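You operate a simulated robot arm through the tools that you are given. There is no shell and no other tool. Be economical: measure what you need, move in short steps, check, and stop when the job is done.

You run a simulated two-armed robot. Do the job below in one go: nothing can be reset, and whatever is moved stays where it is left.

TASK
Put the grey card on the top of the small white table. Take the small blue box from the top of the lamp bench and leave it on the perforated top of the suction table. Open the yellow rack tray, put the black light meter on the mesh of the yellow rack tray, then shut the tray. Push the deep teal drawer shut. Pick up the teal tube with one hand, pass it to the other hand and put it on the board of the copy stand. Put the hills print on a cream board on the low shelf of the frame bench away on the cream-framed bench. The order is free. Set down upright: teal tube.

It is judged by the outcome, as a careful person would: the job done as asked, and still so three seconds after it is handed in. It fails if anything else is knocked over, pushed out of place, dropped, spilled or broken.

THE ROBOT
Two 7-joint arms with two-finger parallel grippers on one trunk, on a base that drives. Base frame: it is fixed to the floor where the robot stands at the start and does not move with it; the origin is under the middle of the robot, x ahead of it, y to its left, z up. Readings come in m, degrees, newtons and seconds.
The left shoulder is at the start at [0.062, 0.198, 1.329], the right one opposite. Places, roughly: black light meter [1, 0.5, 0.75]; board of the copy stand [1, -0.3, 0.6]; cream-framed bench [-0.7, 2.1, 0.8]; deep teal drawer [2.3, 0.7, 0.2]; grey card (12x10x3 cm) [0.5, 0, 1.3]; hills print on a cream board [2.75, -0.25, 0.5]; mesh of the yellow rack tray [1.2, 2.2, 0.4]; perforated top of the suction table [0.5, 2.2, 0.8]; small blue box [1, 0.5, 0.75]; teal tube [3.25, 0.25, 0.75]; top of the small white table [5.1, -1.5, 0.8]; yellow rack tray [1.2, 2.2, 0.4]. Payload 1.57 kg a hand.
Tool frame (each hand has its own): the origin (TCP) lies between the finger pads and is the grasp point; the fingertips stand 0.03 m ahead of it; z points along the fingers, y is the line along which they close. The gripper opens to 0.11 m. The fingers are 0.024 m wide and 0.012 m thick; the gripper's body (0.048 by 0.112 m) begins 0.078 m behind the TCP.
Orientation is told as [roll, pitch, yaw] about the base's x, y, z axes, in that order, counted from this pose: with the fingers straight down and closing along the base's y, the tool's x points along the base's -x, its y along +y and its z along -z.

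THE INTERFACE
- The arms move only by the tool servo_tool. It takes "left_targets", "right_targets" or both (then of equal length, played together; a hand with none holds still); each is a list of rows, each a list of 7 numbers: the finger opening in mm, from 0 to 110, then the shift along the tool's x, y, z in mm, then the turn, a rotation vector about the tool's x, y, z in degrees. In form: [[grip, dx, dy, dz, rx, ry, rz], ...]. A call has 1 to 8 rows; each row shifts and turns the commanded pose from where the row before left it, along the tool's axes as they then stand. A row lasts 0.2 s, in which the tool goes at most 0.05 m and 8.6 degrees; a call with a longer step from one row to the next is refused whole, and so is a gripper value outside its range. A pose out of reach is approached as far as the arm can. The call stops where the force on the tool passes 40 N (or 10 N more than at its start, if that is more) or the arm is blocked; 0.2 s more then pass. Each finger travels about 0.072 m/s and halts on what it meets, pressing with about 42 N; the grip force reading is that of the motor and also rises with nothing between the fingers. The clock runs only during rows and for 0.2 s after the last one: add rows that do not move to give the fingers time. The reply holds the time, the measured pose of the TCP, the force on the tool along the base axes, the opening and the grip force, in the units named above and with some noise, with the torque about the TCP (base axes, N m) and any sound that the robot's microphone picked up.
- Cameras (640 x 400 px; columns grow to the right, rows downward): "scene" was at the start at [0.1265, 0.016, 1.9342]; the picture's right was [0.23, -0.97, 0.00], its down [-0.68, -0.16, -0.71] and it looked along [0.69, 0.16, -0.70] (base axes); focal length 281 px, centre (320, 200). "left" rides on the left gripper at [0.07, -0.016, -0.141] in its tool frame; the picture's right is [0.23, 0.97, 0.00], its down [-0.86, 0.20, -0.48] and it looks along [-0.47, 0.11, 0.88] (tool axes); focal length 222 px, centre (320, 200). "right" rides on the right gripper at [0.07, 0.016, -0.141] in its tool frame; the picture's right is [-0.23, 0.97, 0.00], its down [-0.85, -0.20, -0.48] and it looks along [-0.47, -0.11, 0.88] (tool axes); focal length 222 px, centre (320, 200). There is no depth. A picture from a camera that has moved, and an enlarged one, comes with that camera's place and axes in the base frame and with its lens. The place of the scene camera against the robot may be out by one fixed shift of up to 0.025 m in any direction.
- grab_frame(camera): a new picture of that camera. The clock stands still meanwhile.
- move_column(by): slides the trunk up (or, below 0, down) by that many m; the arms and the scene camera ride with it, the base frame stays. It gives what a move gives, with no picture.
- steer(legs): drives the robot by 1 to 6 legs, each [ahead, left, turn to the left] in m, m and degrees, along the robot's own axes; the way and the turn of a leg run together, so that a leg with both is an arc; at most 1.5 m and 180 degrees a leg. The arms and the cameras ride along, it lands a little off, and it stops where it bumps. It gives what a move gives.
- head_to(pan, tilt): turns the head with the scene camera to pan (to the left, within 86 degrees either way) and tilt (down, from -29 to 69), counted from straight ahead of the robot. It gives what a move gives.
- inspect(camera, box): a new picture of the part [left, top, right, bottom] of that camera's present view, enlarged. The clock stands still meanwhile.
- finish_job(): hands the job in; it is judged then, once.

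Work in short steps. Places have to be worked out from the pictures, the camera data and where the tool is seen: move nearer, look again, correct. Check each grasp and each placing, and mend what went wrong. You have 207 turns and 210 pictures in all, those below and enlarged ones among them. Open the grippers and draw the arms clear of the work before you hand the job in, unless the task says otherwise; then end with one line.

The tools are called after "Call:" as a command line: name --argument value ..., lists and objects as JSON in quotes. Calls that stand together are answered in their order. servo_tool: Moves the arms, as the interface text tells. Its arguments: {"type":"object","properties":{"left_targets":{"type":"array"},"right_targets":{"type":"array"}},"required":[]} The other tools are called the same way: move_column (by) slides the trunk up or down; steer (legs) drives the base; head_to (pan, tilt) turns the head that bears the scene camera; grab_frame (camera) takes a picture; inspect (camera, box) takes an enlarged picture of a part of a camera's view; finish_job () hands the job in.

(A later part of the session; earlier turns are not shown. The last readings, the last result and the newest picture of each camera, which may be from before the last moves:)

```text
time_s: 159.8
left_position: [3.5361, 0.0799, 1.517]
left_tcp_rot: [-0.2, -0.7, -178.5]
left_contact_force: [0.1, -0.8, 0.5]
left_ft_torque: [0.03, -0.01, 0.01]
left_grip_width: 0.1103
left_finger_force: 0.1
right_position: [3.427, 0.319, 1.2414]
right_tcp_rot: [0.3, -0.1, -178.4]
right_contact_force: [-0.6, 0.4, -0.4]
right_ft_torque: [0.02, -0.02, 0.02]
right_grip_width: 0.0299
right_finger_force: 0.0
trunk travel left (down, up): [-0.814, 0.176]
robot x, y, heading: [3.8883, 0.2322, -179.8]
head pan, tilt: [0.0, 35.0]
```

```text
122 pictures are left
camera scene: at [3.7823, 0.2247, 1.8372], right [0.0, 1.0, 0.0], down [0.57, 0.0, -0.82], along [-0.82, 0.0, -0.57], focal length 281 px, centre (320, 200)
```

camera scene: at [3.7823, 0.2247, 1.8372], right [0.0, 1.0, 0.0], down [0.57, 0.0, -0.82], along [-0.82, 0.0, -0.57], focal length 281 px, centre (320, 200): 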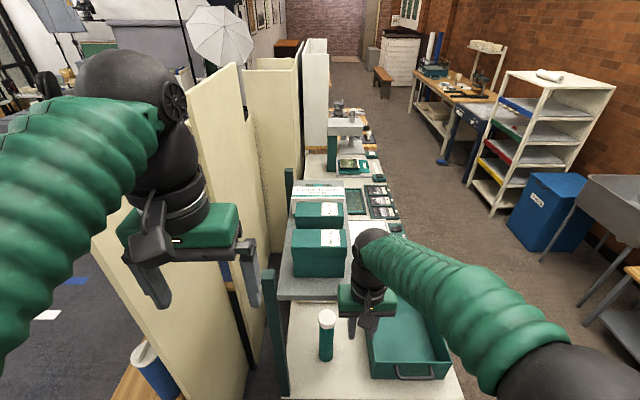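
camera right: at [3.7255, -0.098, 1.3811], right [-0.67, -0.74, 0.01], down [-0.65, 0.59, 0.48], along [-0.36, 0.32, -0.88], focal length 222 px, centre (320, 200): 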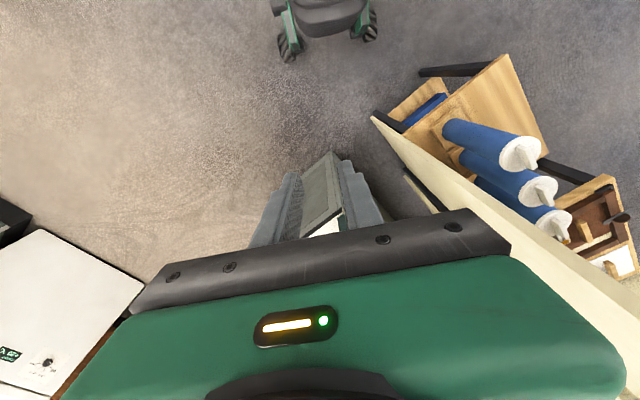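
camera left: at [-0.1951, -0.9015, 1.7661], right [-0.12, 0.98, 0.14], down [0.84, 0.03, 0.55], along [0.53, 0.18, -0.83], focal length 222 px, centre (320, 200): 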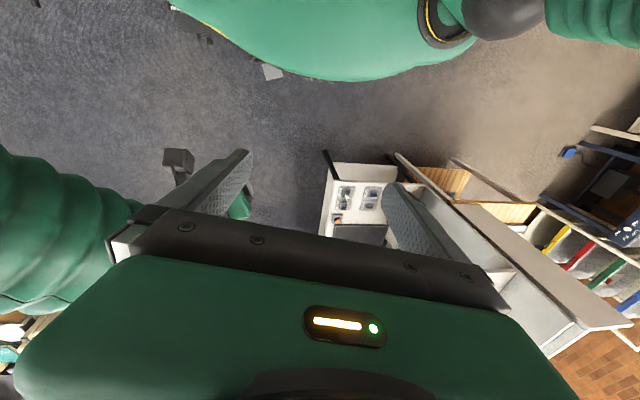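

The teal tube with white cap stands at about [3.25, 0.25], with a teal post at [3.37, 0.10]. I'll back off a little, shift so the tube lies ahead of the right hand, lower, and pitch the right hand forward for a side grip.

Call:
steer --legs '[[-0.17, 0.08, -0.5]]'

Call:
move_column --by -0.36

Call:
servo_tool --right_targets '[[70, 0, 0, 0, 0, -8.5, 0], [80, 0, 0, 0, 0, -8.5, 0], [90, 0, 0, 0, 0, -8.5, 0], [90, 0, 0, 0, 0, -8.5, 0], [90, 0, 0, 0, 0, -8.5, 0], [90, 0, 0, 0, 0, -8.5, 0], [90, 0, 0, 0, 0, -8.5, 0], [90, 0, 0, 0, 0, -8.5, 0]]'

Call:
grab_frame --camera "scene"

Call:
grab_frame --camera "right"

```text
time_s: 161.3
left_position: [3.6974, 0.015, 1.5164]
left_tcp_rot: [0.2, -0.5, -179.1]
left_contact_force: [0.4, 0.7, -0.6]
left_ft_torque: [-0.06, -0.02, 0.0]
left_grip_width: 0.1101
left_finger_force: 0.0
right_position: [3.5918, 0.2525, 1.2364]
right_tcp_rot: [0.8, 0.1, -179.2]
right_contact_force: [0.8, -0.1, -0.3]
right_ft_torque: [-0.03, -0.03, -0.01]
right_grip_width: 0.0299
right_finger_force: 0.0
trunk travel left (down, up): [-0.814, 0.176]
robot x, y, heading: [4.057, 0.1534, 179.5]
head pan, tilt: [0.0, 35.0]
```

```text
time_s: 164.8
left_position: [3.7058, 0.0066, 1.1576]
left_tcp_rot: [-0.1, -0.7, -179.0]
left_contact_force: [0.0, 0.7, 0.4]
left_ft_torque: [0.01, -0.02, 0.0]
left_grip_width: 0.11
left_finger_force: 0.1
right_position: [3.5983, 0.2473, 0.8802]
right_tcp_rot: [0.4, -0.2, -179.1]
right_contact_force: [0.1, 1.1, 0.0]
right_ft_torque: [-0.01, 0.02, -0.01]
right_grip_width: 0.03
right_finger_force: 0.0
trunk travel left (down, up): [-0.454, 0.536]
robot x, y, heading: [4.0578, 0.1565, 179.5]
head pan, tilt: [0.0, 35.0]
```

```text
time_s: 166.6
left_position: [3.7034, 0.0059, 1.1568]
left_tcp_rot: [0.0, -0.6, -179.1]
left_contact_force: [0.5, 0.1, -0.5]
left_ft_torque: [0.01, -0.02, -0.01]
left_grip_width: 0.1102
left_finger_force: 0.2
right_position: [3.5589, 0.2247, 0.8876]
right_tcp_rot: [0.9, -68.1, -180.0]
right_contact_force: [-0.3, 0.7, -0.8]
right_ft_torque: [0.04, -0.04, 0.0]
right_grip_width: 0.09
right_finger_force: 0.0
right hand out of reach, approached as far as the arm can: row 7, 8
trunk travel left (down, up): [-0.454, 0.536]
robot x, y, heading: [4.0587, 0.1515, 179.4]
head pan, tilt: [0.0, 35.0]
```

```text
121 pictures are left
camera scene: at [3.9493, 0.1489, 1.477], right [0.01, 1.0, 0.0], down [0.58, 0.0, -0.82], along [-0.82, 0.01, -0.58], focal length 281 px, centre (320, 200)
```

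scene: 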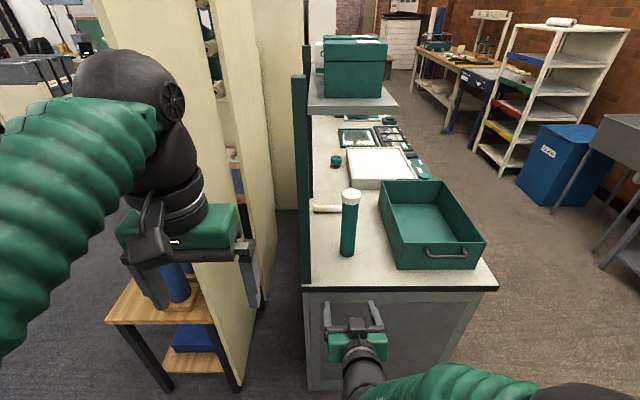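

```text
120 pictures are left
camera right: at [3.7159, 0.2106, 0.8748], right [-0.07, -0.97, 0.22], down [0.12, 0.21, 0.97], along [-0.99, 0.09, 0.1], focal length 222 px, centre (320, 200)
```

right: 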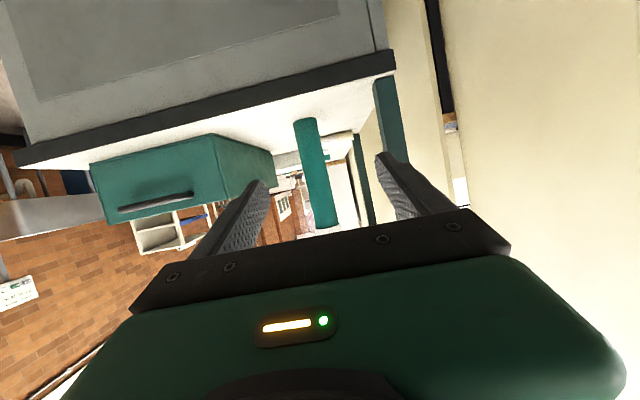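

The tube stands at [3.255, 0.245], z 0.755–0.98, ~47 mm wide. First pull the left hand back and up so it clears the post, then drive forward.

Call:
servo_tool --left_targets '[[110, 35, 0, -30, 0, 0, 0], [110, 35, 0, -30, 0, 0, 0], [110, 35, 0, -30, 0, 0, 0], [110, 0, 0, 0, 0, 0, 0]]' --right_targets '[[90, 0, -10, 0, 0, 0, 0], [90, 0, -10, 0, 0, 0, 0], [90, 0, 0, 0, 0, 0, 0], [90, 0, 0, 0, 0, 0, 0]]'

Call:
steer --legs '[[0.18, 0.0, 0]]'

Call:
grab_frame --camera "right"

Call:
grab_frame --camera "scene"

```text
time_s: 167.6
left_position: [3.7712, 0.0046, 1.1906]
left_tcp_rot: [-0.1, -0.7, -179.1]
left_contact_force: [1.3, 0.1, -0.7]
left_ft_torque: [-0.04, -0.03, -0.03]
left_grip_width: 0.1101
left_finger_force: 0.1
left hand out of reach, approached as far as the arm can: row 2, 3
right_position: [3.5508, 0.241, 0.8876]
right_tcp_rot: [0.9, -68.0, 179.9]
right_contact_force: [-0.5, 0.5, 0.2]
right_ft_torque: [0.03, -0.02, 0.0]
right_grip_width: 0.0898
right_finger_force: 0.1
right hand out of reach, approached as far as the arm can: row 1, 2
trunk travel left (down, up): [-0.454, 0.536]
robot x, y, heading: [4.0569, 0.1536, 179.6]
head pan, tilt: [0.0, 35.0]
```

```text
time_s: 169.1
left_position: [3.5912, 0.0065, 1.1893]
left_tcp_rot: [-0.2, -0.7, -179.3]
left_contact_force: [-0.6, 0.3, 0.9]
left_ft_torque: [0.04, 0.01, 0.0]
left_grip_width: 0.1096
left_finger_force: 0.1
right_position: [3.3727, 0.2435, 0.888]
right_tcp_rot: [0.9, -68.1, 179.8]
right_contact_force: [0.1, -0.8, 0.1]
right_ft_torque: [-0.06, 0.03, 0.0]
right_grip_width: 0.0899
right_finger_force: 0.0
trunk travel left (down, up): [-0.454, 0.536]
robot x, y, heading: [3.879, 0.1522, 179.6]
head pan, tilt: [0.0, 35.0]
```

```text
119 pictures are left
camera right: at [3.529, 0.2295, 0.8756], right [-0.07, -0.97, 0.22], down [0.12, 0.21, 0.97], along [-0.99, 0.1, 0.1], focal length 222 px, centre (320, 200)
```

right: 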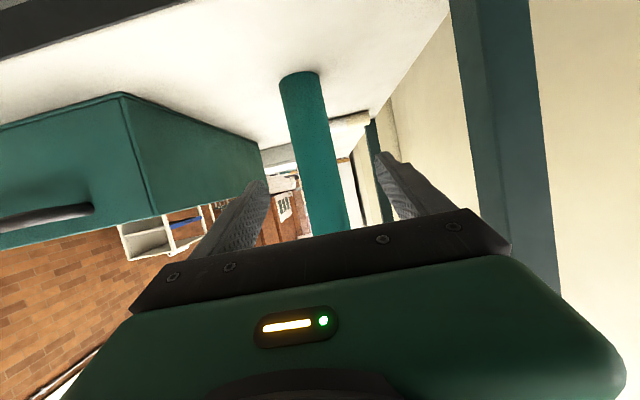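

```text
118 pictures are left
camera scene: at [3.7713, 0.1519, 1.4771], right [0.01, 1.0, 0.0], down [0.57, -0.01, -0.82], along [-0.82, 0.01, -0.57], focal length 281 px, centre (320, 200)
```

scene: 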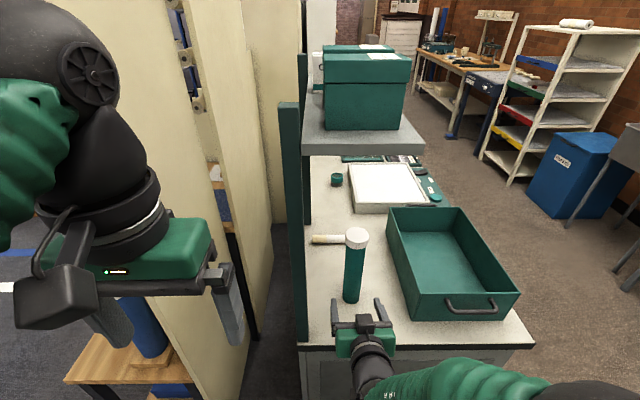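

Lower 45 mm, then advance 10 cm so the tube comes between the fingers.

Call:
move_column --by -0.045

Call:
steer --legs '[[0.1, 0.0, 0]]'

Call:
grab_frame --camera "right"

Call:
inspect --camera "scene" --box '[260, 200, 440, 400]'

```text
time_s: 170.0
left_position: [3.5923, 0.0056, 1.1448]
left_tcp_rot: [-0.1, -0.7, -179.2]
left_contact_force: [-0.3, -0.1, -0.7]
left_ft_torque: [0.03, -0.02, 0.0]
left_grip_width: 0.1102
left_finger_force: 0.0
right_position: [3.3739, 0.2439, 0.8441]
right_tcp_rot: [0.8, -68.0, 179.8]
right_contact_force: [-0.6, 0.3, 0.1]
right_ft_torque: [0.01, 0.0, -0.03]
right_grip_width: 0.09
right_finger_force: 0.1
trunk travel left (down, up): [-0.409, 0.581]
robot x, y, heading: [3.8789, 0.1587, 179.5]
head pan, tilt: [0.0, 35.0]
```

```text
time_s: 171.1
left_position: [3.49, 0.0076, 1.1451]
left_tcp_rot: [-0.2, -0.8, -179.4]
left_contact_force: [-0.6, 0.3, 0.1]
left_ft_torque: [-0.02, -0.03, -0.01]
left_grip_width: 0.1102
left_finger_force: 0.1
right_position: [3.2711, 0.2466, 0.8424]
right_tcp_rot: [0.8, -68.0, 179.7]
right_contact_force: [-0.2, 0.5, 0.2]
right_ft_torque: [0.01, 0.03, 0.03]
right_grip_width: 0.0902
right_finger_force: 0.1
trunk travel left (down, up): [-0.409, 0.581]
robot x, y, heading: [3.7768, 0.1592, 179.4]
head pan, tilt: [0.0, 35.0]
```

```text
117 pictures are left
camera right: at [3.4285, 0.2315, 0.8303], right [-0.08, -0.97, 0.22], down [0.12, 0.21, 0.97], along [-0.99, 0.1, 0.1], focal length 222 px, centre (320, 200)
```

right: 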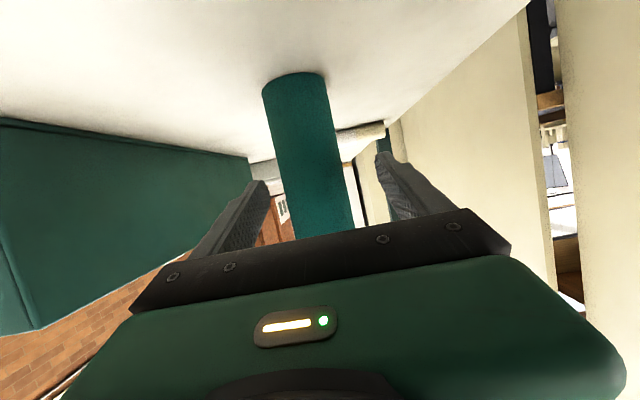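

```text
2.00 times, centred on (350, 300) of scene
camera zoom: at [3.6704, 0.1536, 1.432], right [0.01, 1.0, 0.0], down [0.58, -0.01, -0.82], along [-0.82, 0.01, -0.58], focal length 562 px, centre (260, 0)
```

zoom: 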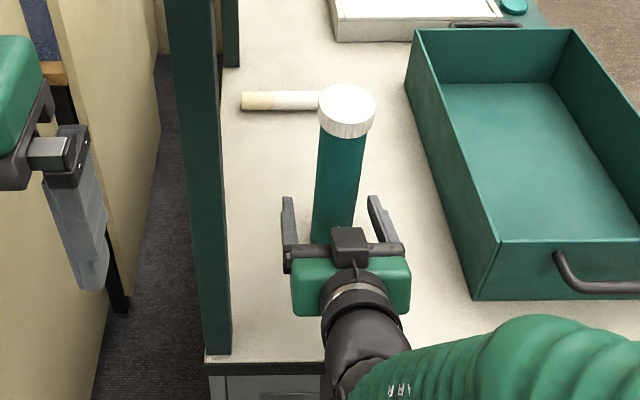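

Tube centre ≈ [3.228, 0.248]; go 40 mm further and close.

Call:
servo_tool --right_targets '[[90, -7.5, 0, 18.5, 0, 0, 0], [90, -7.5, 0, 18.5, 0, 0, 0], [75, 0, 0, 0, 0, 0, 0], [60, 0, 0, 0, 0, 0, 0], [45, 0, 0, 0, 0, 0, 0], [35, 0, 0, 0, 0, 0, 0], [35, 0, 0, 0, 0, 0, 0]]'

Call:
inspect --camera "scene" --box '[260, 200, 440, 400]'

```text
time_s: 172.7
left_position: [3.4902, 0.0083, 1.1454]
left_tcp_rot: [-0.1, -0.7, -179.4]
left_contact_force: [0.4, -0.1, -0.6]
left_ft_torque: [0.01, 0.02, -0.02]
left_grip_width: 0.1101
left_finger_force: 0.1
right_position: [3.2332, 0.246, 0.8433]
right_tcp_rot: [0.8, -68.1, 179.7]
right_contact_force: [-0.3, 0.6, 0.7]
right_ft_torque: [0.03, -0.05, -0.01]
right_grip_width: 0.0468
right_finger_force: 42.0
trunk travel left (down, up): [-0.409, 0.581]
robot x, y, heading: [3.7772, 0.1558, 179.4]
head pan, tilt: [0.0, 35.0]
```

```text
2.00 times, centred on (350, 300) of scene
camera zoom: at [3.6715, 0.1536, 1.4321], right [0.01, 1.0, 0.0], down [0.57, -0.01, -0.82], along [-0.82, 0.01, -0.57], focal length 562 px, centre (260, 0)
```

zoom: 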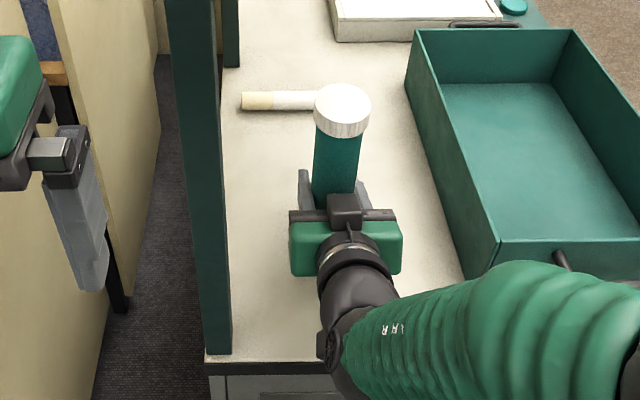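

Gripped (47 mm, 42 N). Lift 0.2 m with the trunk and back away.

Call:
move_column --by 0.2

Call:
steer --legs '[[-0.4, 0.0, 0]]'

Call:
grab_frame --camera "scene"

```text
time_s: 174.9
left_position: [3.4893, 0.0079, 1.3453]
left_tcp_rot: [0.0, -0.9, -179.3]
left_contact_force: [0.0, 0.2, -1.0]
left_ft_torque: [-0.02, 0.02, 0.05]
left_grip_width: 0.11
left_finger_force: 0.1
right_position: [3.2334, 0.2467, 1.0439]
right_tcp_rot: [0.9, -68.0, 179.7]
right_contact_force: [-0.1, 0.0, -0.9]
right_ft_torque: [0.0, 0.01, -0.03]
right_grip_width: 0.0468
right_finger_force: 42.1
trunk travel left (down, up): [-0.609, 0.381]
robot x, y, heading: [3.7774, 0.159, 178.9]
head pan, tilt: [0.0, 35.0]
```

```text
time_s: 177.3
left_position: [3.8733, 0.0025, 1.3445]
left_tcp_rot: [-0.1, -0.6, -179.2]
left_contact_force: [-0.2, -0.3, -0.5]
left_ft_torque: [0.04, -0.03, 0.01]
left_grip_width: 0.1101
left_finger_force: 0.0
right_position: [3.6169, 0.2405, 1.0417]
right_tcp_rot: [0.9, -68.0, 179.9]
right_contact_force: [-0.4, 0.4, -1.4]
right_ft_torque: [0.03, 0.03, 0.0]
right_grip_width: 0.0467
right_finger_force: 42.3
trunk travel left (down, up): [-0.609, 0.381]
robot x, y, heading: [4.1589, 0.1479, 179.4]
head pan, tilt: [0.0, 35.0]
```

```text
114 pictures are left
camera scene: at [4.0539, 0.1485, 1.6319], right [0.01, 1.0, 0.0], down [0.58, -0.01, -0.82], along [-0.82, 0.01, -0.58], focal length 281 px, centre (320, 200)
```

scene: 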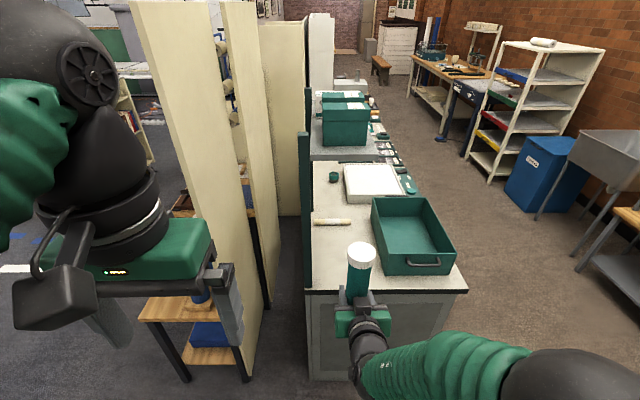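

Bring the tube toward the middle in front of the chest with the right hand for the hand-over.

Call:
servo_tool --right_targets '[[35, 10, 23, -25, 0, 0, 0], [35, 10, 23, -25, 0, 0, 0], [35, 10, 23, -25, 0, 0, 0], [35, 0, 0, 0, 0, 0, 0]]'

Call:
head_to --pan 0 --tilt 55

Call:
grab_frame --camera "scene"

Call:
grab_frame --camera "left"

```text
time_s: 178.3
left_position: [3.8746, 0.0023, 1.3448]
left_tcp_rot: [-0.1, -0.7, -179.2]
left_contact_force: [0.8, -0.9, 0.1]
left_ft_torque: [0.02, 0.02, -0.02]
left_grip_width: 0.1101
left_finger_force: 0.0
right_position: [3.6996, 0.1729, 1.0439]
right_tcp_rot: [0.8, -68.1, 179.9]
right_contact_force: [-0.7, -0.3, -0.9]
right_ft_torque: [-0.01, 0.02, 0.02]
right_grip_width: 0.0468
right_finger_force: 41.5
trunk travel left (down, up): [-0.609, 0.381]
robot x, y, heading: [4.1605, 0.1521, 179.4]
head pan, tilt: [0.0, 35.0]
```

```text
time_s: 179.1
left_position: [3.876, 0.003, 1.3443]
left_tcp_rot: [-0.2, -0.6, -179.1]
left_contact_force: [0.1, 0.0, 0.3]
left_ft_torque: [0.02, -0.03, 0.02]
left_grip_width: 0.11
left_finger_force: 0.1
right_position: [3.6973, 0.1732, 1.044]
right_tcp_rot: [0.8, -68.1, 179.9]
right_contact_force: [-0.3, 1.0, -1.9]
right_ft_torque: [0.0, 0.0, 0.01]
right_grip_width: 0.0467
right_finger_force: 42.5
trunk travel left (down, up): [-0.609, 0.381]
robot x, y, heading: [4.1638, 0.1547, 179.6]
head pan, tilt: [0.0, 55.0]
```

```text
113 pictures are left
camera scene: at [4.072, 0.1481, 1.604], right [0.01, 1.0, 0.0], down [0.82, -0.01, -0.57], along [-0.57, 0.01, -0.82], focal length 281 px, centre (320, 200)
```

scene: 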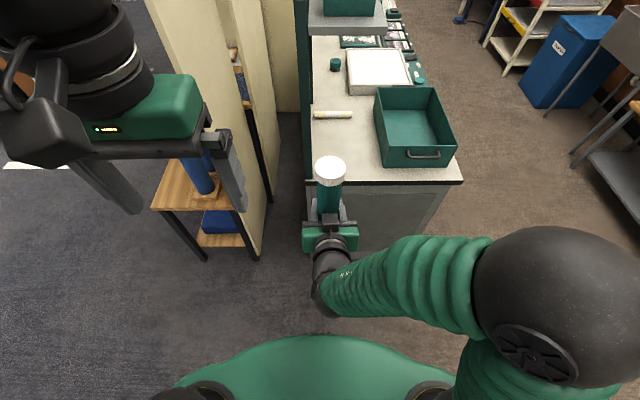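

```text
112 pictures are left
camera left: at [3.948, 0.0205, 1.4862], right [0.24, -0.97, 0.0], down [-0.85, -0.21, 0.49], along [-0.48, -0.11, -0.87], focal length 222 px, centre (320, 200)
```

left: 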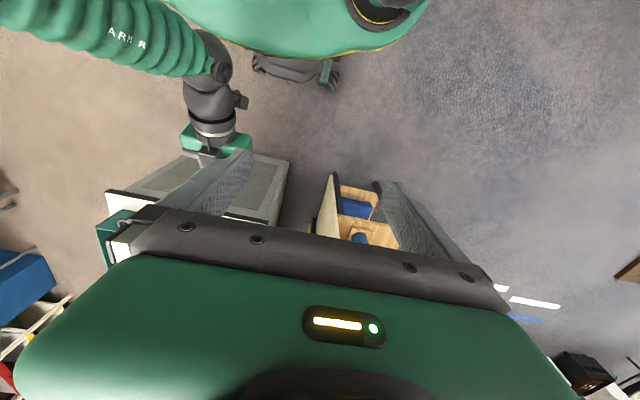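

Move the left hand, open, above the tube top (z≈1.31).

Call:
servo_tool --left_targets '[[110, -30, -28.3, 5, 0, 0, 0], [110, -30, -28.3, 5, 0, 0, 0], [110, -30, -28.3, 5, 0, 0, 0], [110, -30, -28.3, 5, 0, 0, 0], [110, -30, -28.3, 5, 0, 0, 0], [110, -30, -28.3, 5, 0, 0, 0], [110, 0, 0, 0, 0, 0, 0]]'

Call:
grab_frame --camera "left"

Call:
grab_frame --camera "scene"

```text
time_s: 180.7
left_position: [3.7315, 0.1375, 1.3154]
left_tcp_rot: [-0.2, -0.9, -179.1]
left_contact_force: [-0.9, 0.0, 0.1]
left_ft_torque: [0.01, 0.02, 0.0]
left_grip_width: 0.1101
left_finger_force: 0.1
left hand out of reach, approached as far as the arm can: row 5, 6
right_position: [3.6981, 0.1728, 1.0443]
right_tcp_rot: [0.7, -68.1, 180.0]
right_contact_force: [0.1, -0.9, -0.7]
right_ft_torque: [0.03, 0.0, 0.0]
right_grip_width: 0.0467
right_finger_force: 41.5
trunk travel left (down, up): [-0.609, 0.381]
robot x, y, heading: [4.1599, 0.1516, 179.4]
head pan, tilt: [0.0, 55.0]
```

```text
111 pictures are left
camera left: at [3.8051, 0.1555, 1.4564], right [0.24, -0.97, -0.01], down [-0.84, -0.21, 0.49], along [-0.48, -0.11, -0.87], focal length 222 px, centre (320, 200)
```

left: 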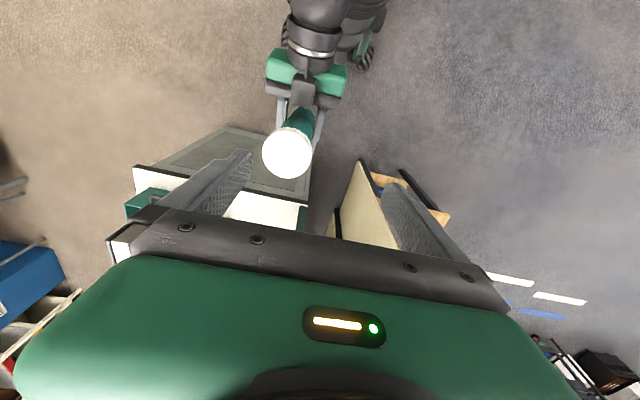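

```text
110 pictures are left
camera scene: at [4.0707, 0.1479, 1.6038], right [0.01, 1.0, 0.0], down [0.82, -0.01, -0.57], along [-0.57, 0.01, -0.82], focal length 281 px, centre (320, 200)
```

scene: 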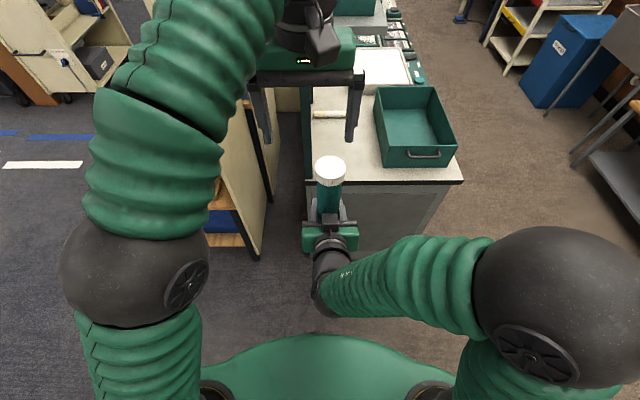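

The left arm stops ~4 cm short; bring the tube to it with the right hand.

Call:
servo_tool --right_targets '[[35, 4, 20, -10, 0, 0, 0], [35, 4, 20, -10, 0, 0, 0], [35, 0, 0, 0, 0, 0, 0]]'

Call:
grab_frame --camera "left"

```text
time_s: 181.5
left_position: [3.7323, 0.1377, 1.3151]
left_tcp_rot: [-0.2, -0.9, -179.3]
left_contact_force: [0.4, 0.0, -0.3]
left_ft_torque: [0.0, 0.01, 0.03]
left_grip_width: 0.11
left_finger_force: 0.1
right_position: [3.7209, 0.1332, 1.0437]
right_tcp_rot: [0.8, -68.1, 179.9]
right_contact_force: [0.1, 0.8, -1.0]
right_ft_torque: [-0.01, 0.01, 0.03]
right_grip_width: 0.0467
right_finger_force: 42.4
trunk travel left (down, up): [-0.609, 0.381]
robot x, y, heading: [4.1611, 0.1546, 179.4]
head pan, tilt: [0.0, 55.0]
```

```text
109 pictures are left
camera left: at [3.8054, 0.1558, 1.4565], right [0.24, -0.97, -0.01], down [-0.84, -0.21, 0.49], along [-0.48, -0.11, -0.87], focal length 222 px, centre (320, 200)
```

left: 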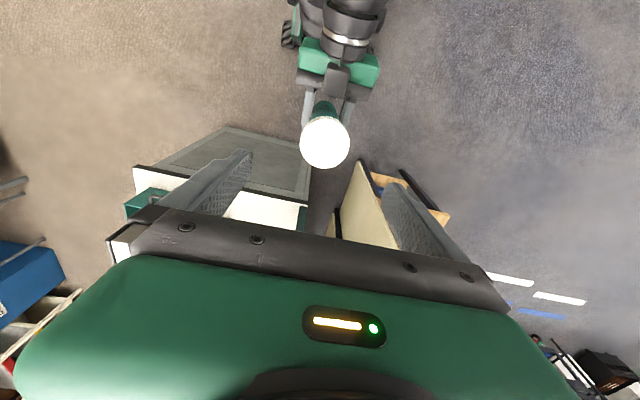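

Aligned. Lower the left hand over the tube top.

Call:
servo_tool --left_targets '[[110, 0, 0, 45, 0, 0, 0], [110, 0, 0, 45, 0, 0, 0], [110, 0, 0, 45, 0, 0, 0], [110, 0, 0, 45, 0, 0, 0], [110, 0, 0, 0, 0, 0, 0]]'

Call:
grab_frame --camera "left"

Call:
grab_frame --camera "scene"

```text
time_s: 182.7
left_position: [3.7309, 0.1389, 1.1354]
left_tcp_rot: [0.0, -0.8, -179.2]
left_contact_force: [-0.4, -0.1, -0.2]
left_ft_torque: [-0.01, -0.01, -0.03]
left_grip_width: 0.1101
left_finger_force: 0.1
right_position: [3.7214, 0.1325, 1.0425]
right_tcp_rot: [1.0, -68.3, 179.9]
right_contact_force: [-0.5, 0.1, -0.7]
right_ft_torque: [-0.01, 0.02, 0.01]
right_grip_width: 0.0466
right_finger_force: 41.6
trunk travel left (down, up): [-0.609, 0.381]
robot x, y, heading: [4.1609, 0.153, 179.5]
head pan, tilt: [0.0, 55.0]
```

```text
108 pictures are left
camera left: at [3.803, 0.1566, 1.2763], right [0.24, -0.97, 0.0], down [-0.85, -0.21, 0.49], along [-0.48, -0.11, -0.87], focal length 222 px, centre (320, 200)
```

left: 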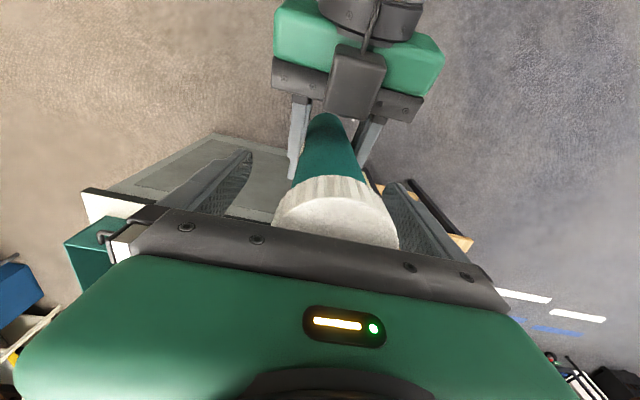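

```text
107 pictures are left
camera scene: at [4.0713, 0.1484, 1.6039], right [0.01, 1.0, 0.0], down [0.82, -0.01, -0.57], along [-0.57, 0.01, -0.82], focal length 281 px, centre (320, 200)
```

scene: 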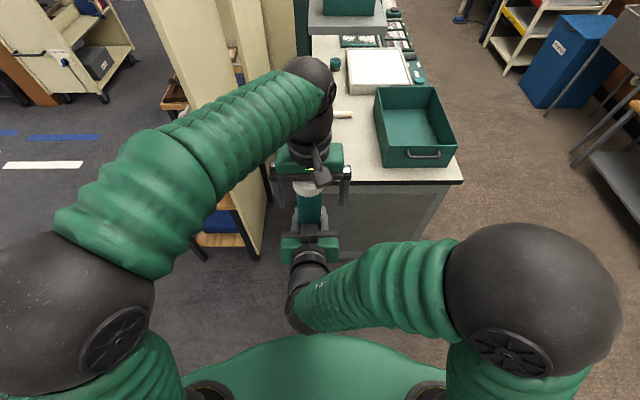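

The cap is between the left fingers. Close the left hand gently and check the grip.

Call:
servo_tool --left_targets '[[110, 0, 0, 8, 0, 0, 0], [90, 0, 0, 0, 0, 0, 0], [75, 0, 0, 0, 0, 0, 0], [60, 0, 0, 0, 0, 0, 0], [45, 0, 0, 0, 0, 0, 0], [35, 0, 0, 0, 0, 0, 0], [35, 0, 0, 0, 0, 0, 0]]'

Call:
grab_frame --camera "left"

```text
time_s: 184.3
left_position: [3.7309, 0.1355, 1.1284]
left_tcp_rot: [0.1, -0.7, -179.3]
left_contact_force: [-0.9, -18.1, 0.0]
left_ft_torque: [0.12, -0.07, -0.11]
left_grip_width: 0.054
left_finger_force: 41.7
right_position: [3.7212, 0.1345, 1.0431]
right_tcp_rot: [0.9, -68.1, 179.7]
right_contact_force: [2.3, 18.8, -0.3]
right_ft_torque: [-1.68, 0.24, 0.26]
right_grip_width: 0.0469
right_finger_force: 42.3
trunk travel left (down, up): [-0.609, 0.381]
robot x, y, heading: [4.1646, 0.1506, 179.4]
head pan, tilt: [0.0, 55.0]
```

```text
106 pictures are left
camera left: at [3.8023, 0.155, 1.2692], right [0.24, -0.97, 0.0], down [-0.85, -0.21, 0.49], along [-0.48, -0.12, -0.87], focal length 222 px, centre (320, 200)
```

left: 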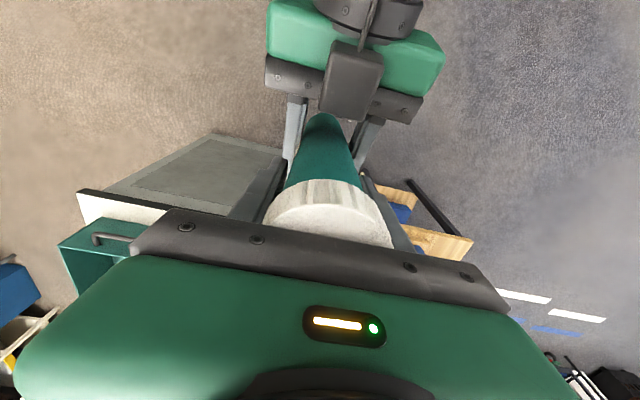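

Left holds the cap (54 mm, 42 N). Open the right hand slowly and see if the tube stays.

Call:
servo_tool --right_targets '[[50, 0, 0, 0, 0, 0, 0], [60, 0, 0, 0, 0, 0, 0], [75, 0, 0, 0, 0, 0, 0], [90, 0, 0, 0, 0, 0, 0], [90, 0, 0, 0, 0, 0, 0]]'

Call:
grab_frame --camera "left"

```text
time_s: 185.5
left_position: [3.7311, 0.1376, 1.1281]
left_tcp_rot: [-0.1, -0.7, -179.3]
left_contact_force: [0.1, -0.1, -0.5]
left_ft_torque: [0.01, 0.04, 0.0]
left_grip_width: 0.0542
left_finger_force: 42.1
right_position: [3.7206, 0.1338, 1.0441]
right_tcp_rot: [1.0, -68.2, 179.9]
right_contact_force: [0.5, 0.3, -0.5]
right_ft_torque: [0.02, -0.05, 0.01]
right_grip_width: 0.09
right_finger_force: 0.0
trunk travel left (down, up): [-0.609, 0.381]
robot x, y, heading: [4.1616, 0.1529, 179.2]
head pan, tilt: [0.0, 55.0]
```

```text
105 pictures are left
camera left: at [3.8027, 0.1558, 1.2693], right [0.24, -0.97, 0.0], down [-0.85, -0.21, 0.49], along [-0.48, -0.11, -0.87], focal length 222 px, centre (320, 200)
```

left: 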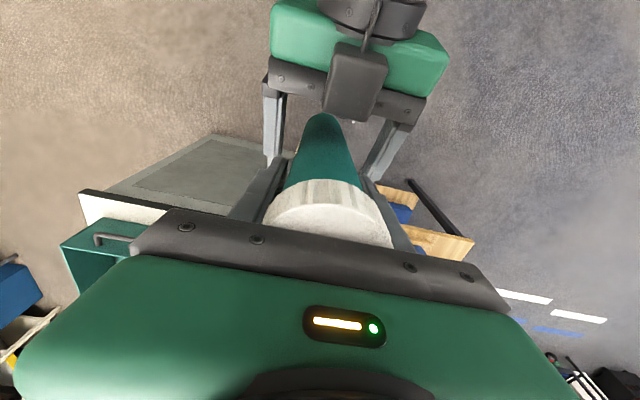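

The tube hangs from the left hand. Lift the left hand clear of the right fingers, then move the right hand aside.

Call:
servo_tool --left_targets '[[35, 0, 0, -45, 0, 0, 0], [35, 0, 0, -45, 0, 0, 0], [35, 0, 0, -45, 0, 0, 0], [35, 0, 0, -35, 0, 0, 0], [35, 0, 0, 0, 0, 0, 0], [35, 0, 0, 0, 0, 0, 0], [35, 0, 0, 0, 0, 0, 0], [35, 0, 0, 0, 0, 0, 0]]' --right_targets '[[90, 0, 0, 0, 0, 0, 0], [90, 0, 0, 0, 0, 0, 0], [90, 0, 0, 0, 0, 0, 0], [90, 0, 0, 0, 0, 0, 0], [90, 0, -40, 0, 0, 0, 0], [90, 0, -40, 0, 0, 0, 0], [90, 0, -40, 0, 0, 8.5, 0], [90, 0, -40, 0, 0, 8.5, 0]]'

Call:
grab_frame --camera "scene"

```text
time_s: 187.3
left_position: [3.7338, 0.1416, 1.3029]
left_tcp_rot: [-0.1, -0.9, -179.2]
left_contact_force: [-0.2, 0.0, -1.3]
left_ft_torque: [0.0, 0.01, 0.01]
left_grip_width: 0.0541
left_finger_force: 42.3
right_position: [3.6892, 0.2651, 1.0489]
right_tcp_rot: [0.7, -51.1, -179.8]
right_contact_force: [0.3, 0.8, -0.1]
right_ft_torque: [0.02, 0.0, 0.03]
right_grip_width: 0.0899
right_finger_force: 0.0
right hand out of reach, approached as far as the arm can: row 5, 6, 7
trunk travel left (down, up): [-0.609, 0.381]
robot x, y, heading: [4.1646, 0.1526, 179.5]
head pan, tilt: [0.0, 55.0]
```

```text
104 pictures are left
camera scene: at [4.0727, 0.1515, 1.6039], right [0.01, 1.0, 0.0], down [0.82, -0.01, -0.57], along [-0.57, 0.0, -0.82], focal length 281 px, centre (320, 200)
```

scene: 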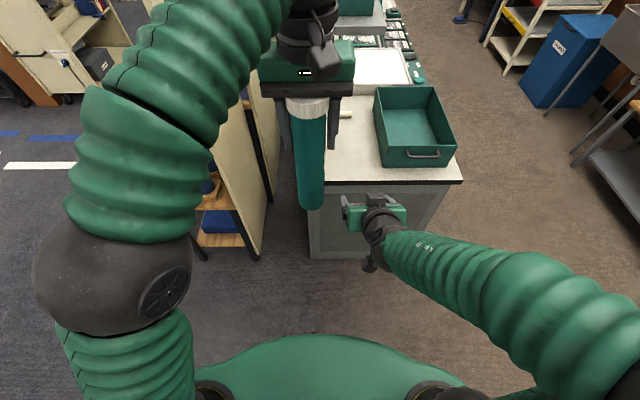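

Hand-over done: left holds the tube. Fold the right hand out to the side, pointing down.

Call:
servo_tool --right_targets '[[90, 0, -40, -10, 0, 8.5, 0], [90, 0, -40, -10, 0, 8.5, 0], [90, 0, -40, -10, 0, 8.5, 0], [90, 0, -40, -10, 0, 8.5, 0], [90, 0, -40, -10, 0, 8.5, 0], [90, 0, -40, -20, 0, 8.5, 0], [90, 0, 0, -40, 0, 0, 0], [90, 0, 0, -40, 0, 0, 0]]'

Call:
move_column --by 0.2

Call:
steer --legs '[[-0.1, 0.6, 0], [0.0, 0.6, 0]]'

Call:
head_to --pan 0 --tilt 35

Call:
grab_frame --camera "scene"

```text
time_s: 189.1
left_position: [3.7338, 0.1389, 1.3017]
left_tcp_rot: [-0.1, -0.9, -179.3]
left_contact_force: [-0.8, 0.3, -0.1]
left_ft_torque: [0.03, -0.02, -0.03]
left_grip_width: 0.0542
left_finger_force: 42.3
right_position: [3.7269, 0.486, 1.1878]
right_tcp_rot: [-2.0, -4.6, 178.7]
right_contact_force: [0.5, -1.7, 0.8]
right_ft_torque: [0.05, 0.0, 0.0]
right_grip_width: 0.0899
right_finger_force: 0.0
right hand out of reach, approached as far as the arm can: row 1, 2
trunk travel left (down, up): [-0.609, 0.381]
robot x, y, heading: [4.1592, 0.1525, 179.3]
head pan, tilt: [0.0, 55.0]
```

```text
time_s: 191.3
left_position: [3.7328, 0.1403, 1.5012]
left_tcp_rot: [0.1, -0.7, -179.2]
left_contact_force: [-0.9, -0.3, -0.6]
left_ft_torque: [-0.05, -0.01, -0.01]
left_grip_width: 0.054
left_finger_force: 42.2
right_position: [3.7266, 0.487, 1.3871]
right_tcp_rot: [-2.0, -4.5, 178.6]
right_contact_force: [0.5, -0.6, 0.8]
right_ft_torque: [-0.03, 0.0, 0.04]
right_grip_width: 0.09
right_finger_force: 0.1
trunk travel left (down, up): [-0.809, 0.181]
robot x, y, heading: [4.1624, 0.1507, 179.6]
head pan, tilt: [0.0, 55.0]
```

```text
time_s: 197.7
left_position: [3.8268, -1.0441, 1.5013]
left_tcp_rot: [0.1, -0.8, -179.1]
left_contact_force: [-0.4, -0.4, -0.4]
left_ft_torque: [-0.01, 0.02, -0.01]
left_grip_width: 0.0541
left_finger_force: 41.9
right_position: [3.8182, -0.6988, 1.3865]
right_tcp_rot: [-1.8, -4.7, 178.9]
right_contact_force: [-0.2, -0.4, 0.0]
right_ft_torque: [0.0, -0.01, 0.04]
right_grip_width: 0.0901
right_finger_force: 0.1
trunk travel left (down, up): [-0.809, 0.181]
robot x, y, heading: [4.2546, -1.0331, 179.7]
head pan, tilt: [0.0, 55.0]
```

```text
time_s: 198.5
left_position: [3.8264, -1.0449, 1.5026]
left_tcp_rot: [0.0, -0.7, -178.9]
left_contact_force: [-0.2, -0.2, -1.5]
left_ft_torque: [-0.04, -0.02, 0.01]
left_grip_width: 0.0539
left_finger_force: 42.1
right_position: [3.8177, -0.6988, 1.3868]
right_tcp_rot: [-2.0, -4.6, 178.9]
right_contact_force: [0.6, 0.2, 0.2]
right_ft_torque: [-0.05, 0.02, -0.02]
right_grip_width: 0.0898
right_finger_force: 0.0
trunk travel left (down, up): [-0.809, 0.181]
robot x, y, heading: [4.2539, -1.034, 179.9]
head pan, tilt: [0.0, 35.0]
```

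```text
103 pictures are left
camera scene: at [4.1473, -1.033, 1.832], right [0.01, 1.0, 0.0], down [0.58, 0.0, -0.82], along [-0.82, 0.0, -0.58], focal length 281 px, centre (320, 200)
```

scene: 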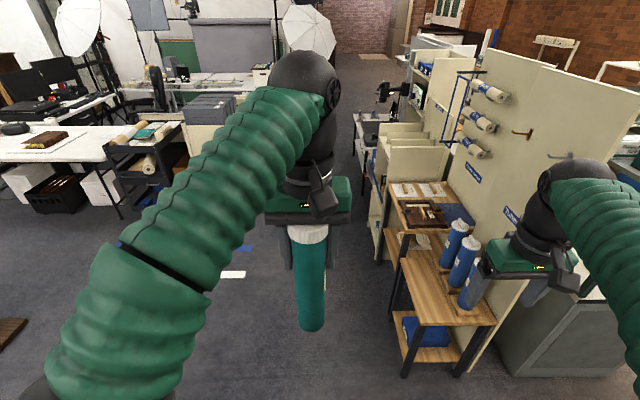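

Drive down the lane (heading 180) to x≈1.0.

Call:
steer --legs '[[1.5, -0.02, 0], [1.4, 0.0, 0], [0.35, 0.05, 0]]'

Call:
steer --legs '[[0, 0.1, -90]]'

Call:
head_to --pan 0 --tilt 45

Call:
grab_frame --camera "scene"

```text
refused: leg 1 is longer than a leg can be; nothing moved
```

```text
time_s: 202.7
left_position: [4.1705, -0.669, 1.501]
left_tcp_rot: [0.0, -0.7, 92.0]
left_contact_force: [-0.6, 0.5, -0.8]
left_ft_torque: [-0.01, 0.01, -0.03]
left_grip_width: 0.054
left_finger_force: 41.7
right_position: [4.5166, -0.6553, 1.3877]
right_tcp_rot: [-2.0, -4.6, 90.0]
right_contact_force: [0.7, -0.4, 0.3]
right_ft_torque: [-0.02, 0.0, -0.04]
right_grip_width: 0.0901
right_finger_force: 0.1
trunk travel left (down, up): [-0.809, 0.181]
robot x, y, heading: [4.19, -1.0983, 90.9]
head pan, tilt: [0.0, 35.0]
```

```text
time_s: 203.4
left_position: [4.171, -0.6706, 1.5028]
left_tcp_rot: [-0.1, -0.7, 92.0]
left_contact_force: [0.5, -0.3, -0.1]
left_ft_torque: [0.03, 0.0, -0.02]
left_grip_width: 0.054
left_finger_force: 42.1
right_position: [4.5161, -0.6573, 1.3877]
right_tcp_rot: [-2.0, -4.6, 89.9]
right_contact_force: [0.2, -0.2, 0.4]
right_ft_torque: [0.0, 0.01, 0.0]
right_grip_width: 0.0902
right_finger_force: 0.0
trunk travel left (down, up): [-0.809, 0.181]
robot x, y, heading: [4.1862, -1.0987, 90.9]
head pan, tilt: [0.0, 45.0]
```

```text
102 pictures are left
camera scene: at [4.2055, -0.9861, 1.8173], right [1.0, 0.01, 0.0], down [0.01, -0.71, -0.71], along [-0.01, 0.71, -0.71], focal length 281 px, centre (320, 200)
```

scene: 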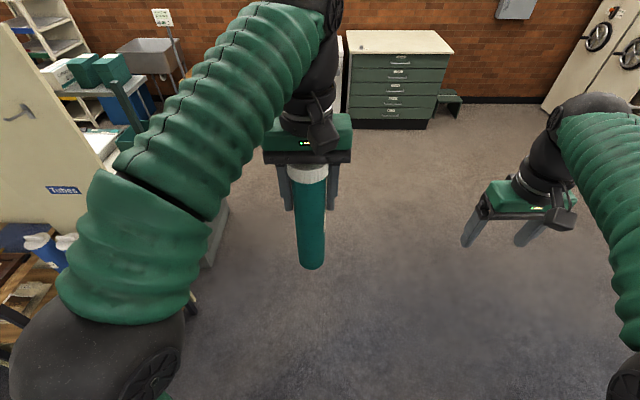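

Turned here instead since the long leg was refused; turn back to 180 and drive with shorter legs.

Call:
steer --legs '[[0, 0, 89], [1.45, 0.0, 0], [1.45, 0.0, 0]]'

Call:
head_to --pan 0 --tilt 35

Call:
grab_frame --camera "scene"

```text
time_s: 221.4
left_position: [0.8405, -1.1586, 1.5036]
left_tcp_rot: [0.1, -0.8, -177.2]
left_contact_force: [-0.2, 1.2, -0.3]
left_ft_torque: [0.01, -0.03, 0.03]
left_grip_width: 0.0541
left_finger_force: 42.2
right_position: [0.8199, -0.8142, 1.3874]
right_tcp_rot: [-2.0, -4.7, -179.3]
right_contact_force: [0.3, 1.2, 0.3]
right_ft_torque: [0.0, -0.01, -0.01]
right_grip_width: 0.0902
right_finger_force: 0.0
trunk travel left (down, up): [-0.809, 0.181]
robot x, y, heading: [1.2657, -1.1338, -178.3]
head pan, tilt: [0.0, 45.0]
```

```text
time_s: 222.1
left_position: [0.8403, -1.1578, 1.5027]
left_tcp_rot: [0.0, -0.8, -177.4]
left_contact_force: [-0.3, -0.7, -1.0]
left_ft_torque: [0.0, 0.02, -0.03]
left_grip_width: 0.0541
left_finger_force: 41.5
right_position: [0.8203, -0.8131, 1.3876]
right_tcp_rot: [-2.0, -4.7, -179.3]
right_contact_force: [-0.6, 0.5, 0.6]
right_ft_torque: [-0.03, 0.0, 0.02]
right_grip_width: 0.0901
right_finger_force: 0.2
trunk travel left (down, up): [-0.809, 0.181]
robot x, y, heading: [1.2659, -1.1299, -178.6]
head pan, tilt: [0.0, 35.0]
```

```text
101 pictures are left
camera scene: at [1.1576, -1.1378, 1.832], right [-0.03, 1.0, 0.0], down [0.58, 0.01, -0.82], along [-0.82, -0.02, -0.58], focal length 281 px, centre (320, 200)
```

scene: 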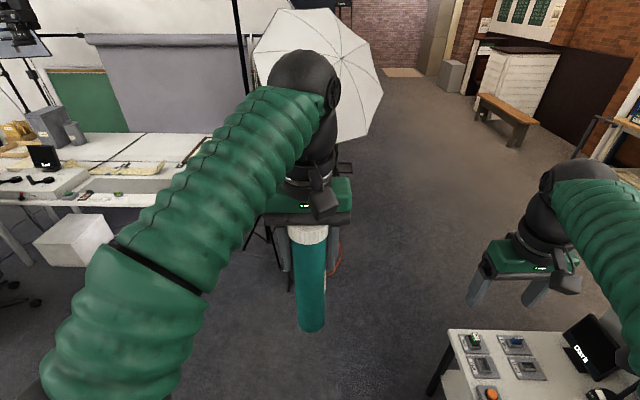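

Advance 0.25 m and turn to face the copy stand (heading 90).

Call:
steer --legs '[[0.27, 0.03, 0], [0, 0, -91.5]]'

Call:
head_to --pan 0 --tilt 48

Call:
grab_frame --camera "scene"

Call:
grab_frame --camera "right"

```text
time_s: 227.9
left_position: [0.9788, -0.7443, 1.5023]
left_tcp_rot: [-0.1, -0.8, 91.6]
left_contact_force: [-0.3, 0.5, -1.1]
left_ft_torque: [-0.01, 0.01, 0.02]
left_grip_width: 0.054
left_finger_force: 41.6
right_position: [1.3232, -0.7319, 1.3875]
right_tcp_rot: [-2.0, -4.7, 89.5]
right_contact_force: [0.1, 0.8, 0.6]
right_ft_torque: [0.02, -0.01, 0.01]
right_grip_width: 0.0901
right_finger_force: 0.1
trunk travel left (down, up): [-0.809, 0.181]
robot x, y, heading: [0.9994, -1.1702, 90.4]
head pan, tilt: [0.0, 35.0]
```

```text
time_s: 228.6
left_position: [0.979, -0.7452, 1.5027]
left_tcp_rot: [0.0, -0.9, 91.6]
left_contact_force: [0.2, -0.9, -1.2]
left_ft_torque: [-0.01, 0.02, 0.02]
left_grip_width: 0.054
left_finger_force: 42.3
right_position: [1.3235, -0.7335, 1.3873]
right_tcp_rot: [-2.0, -4.7, 89.6]
right_contact_force: [-0.3, -0.4, 0.5]
right_ft_torque: [0.02, 0.0, 0.04]
right_grip_width: 0.0901
right_finger_force: 0.1
trunk travel left (down, up): [-0.809, 0.181]
robot x, y, heading: [0.9995, -1.1674, 90.4]
head pan, tilt: [0.0, 48.0]
```

```text
100 pictures are left
camera scene: at [1.0101, -1.0607, 1.8131], right [1.0, 0.0, 0.0], down [0.0, -0.74, -0.67], along [0.0, 0.67, -0.74], focal length 281 px, centre (320, 200)
```

scene: 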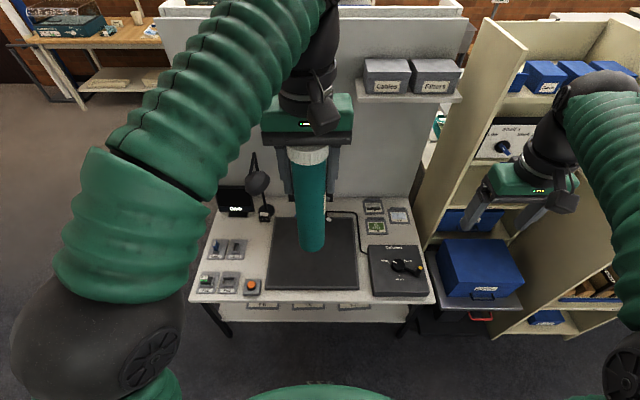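

```text
99 pictures are left
camera right: at [1.3017, -0.8138, 1.522], right [-0.97, 0.24, -0.02], down [0.19, 0.81, 0.55], along [0.14, 0.54, -0.83], focal length 222 px, centre (320, 200)
```

right: 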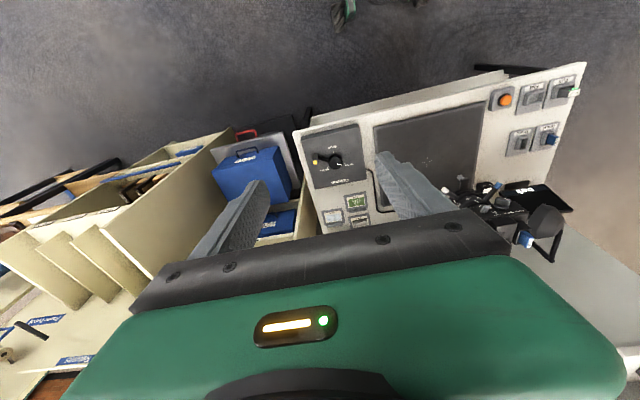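

Board spans x 0.76–1.19, y −0.50…−0.10. I'll place the tube near [0.87, −0.43]; drive ahead 0.24 and left 0.12 (keeps the right hand off the bookcase), then lower partly.

Call:
steer --legs '[[0.24, 0.12, 0]]'

Call:
move_column --by -0.36

Call:
grab_frame --camera "scene"

Call:
grab_frame --camera "right"

```text
time_s: 230.6
left_position: [0.8589, -0.5053, 1.504]
left_tcp_rot: [0.2, -1.0, 91.4]
left_contact_force: [1.5, -0.6, -0.7]
left_ft_torque: [-0.01, 0.05, -0.02]
left_grip_width: 0.0542
left_finger_force: 42.1
right_position: [1.2046, -0.4934, 1.3878]
right_tcp_rot: [-1.9, -5.0, 89.3]
right_contact_force: [0.1, 0.5, 0.3]
right_ft_torque: [-0.01, 0.03, 0.0]
right_grip_width: 0.09
right_finger_force: 0.1
trunk travel left (down, up): [-0.809, 0.181]
robot x, y, heading: [0.873, -0.9261, 90.2]
head pan, tilt: [0.0, 48.0]
```

```text
time_s: 234.1
left_position: [0.8549, -0.5026, 1.1431]
left_tcp_rot: [0.0, -0.9, 91.4]
left_contact_force: [0.2, -0.7, -0.5]
left_ft_torque: [0.01, 0.01, 0.01]
left_grip_width: 0.0544
left_finger_force: 42.0
right_position: [1.1998, -0.4895, 1.029]
right_tcp_rot: [-2.0, -4.8, 89.4]
right_contact_force: [-0.1, 0.3, 0.7]
right_ft_torque: [-0.01, -0.01, 0.0]
right_grip_width: 0.0898
right_finger_force: 0.1
trunk travel left (down, up): [-0.449, 0.541]
robot x, y, heading: [0.8708, -0.9251, 90.3]
head pan, tilt: [0.0, 48.0]
```

```text
98 pictures are left
camera scene: at [0.8861, -0.8176, 1.4531], right [1.0, 0.0, 0.0], down [0.0, -0.74, -0.67], along [0.0, 0.67, -0.74], focal length 281 px, centre (320, 200)
```

scene: 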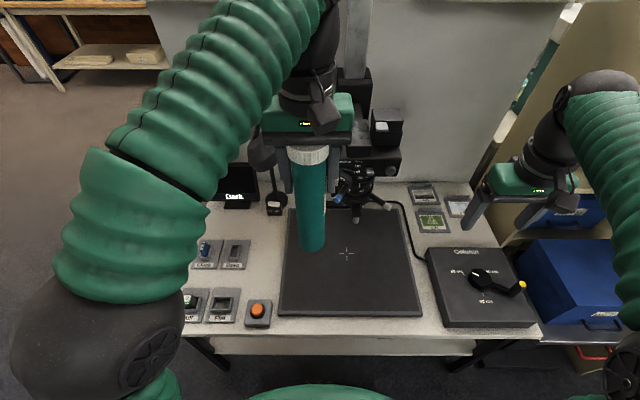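

```text
97 pictures are left
camera right: at [1.1779, -0.5709, 1.1622], right [-0.97, 0.24, -0.02], down [0.19, 0.81, 0.55], along [0.14, 0.54, -0.83], focal length 222 px, centre (320, 200)
```

right: 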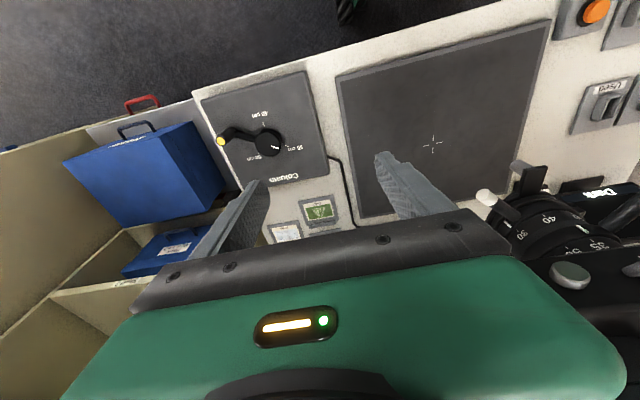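

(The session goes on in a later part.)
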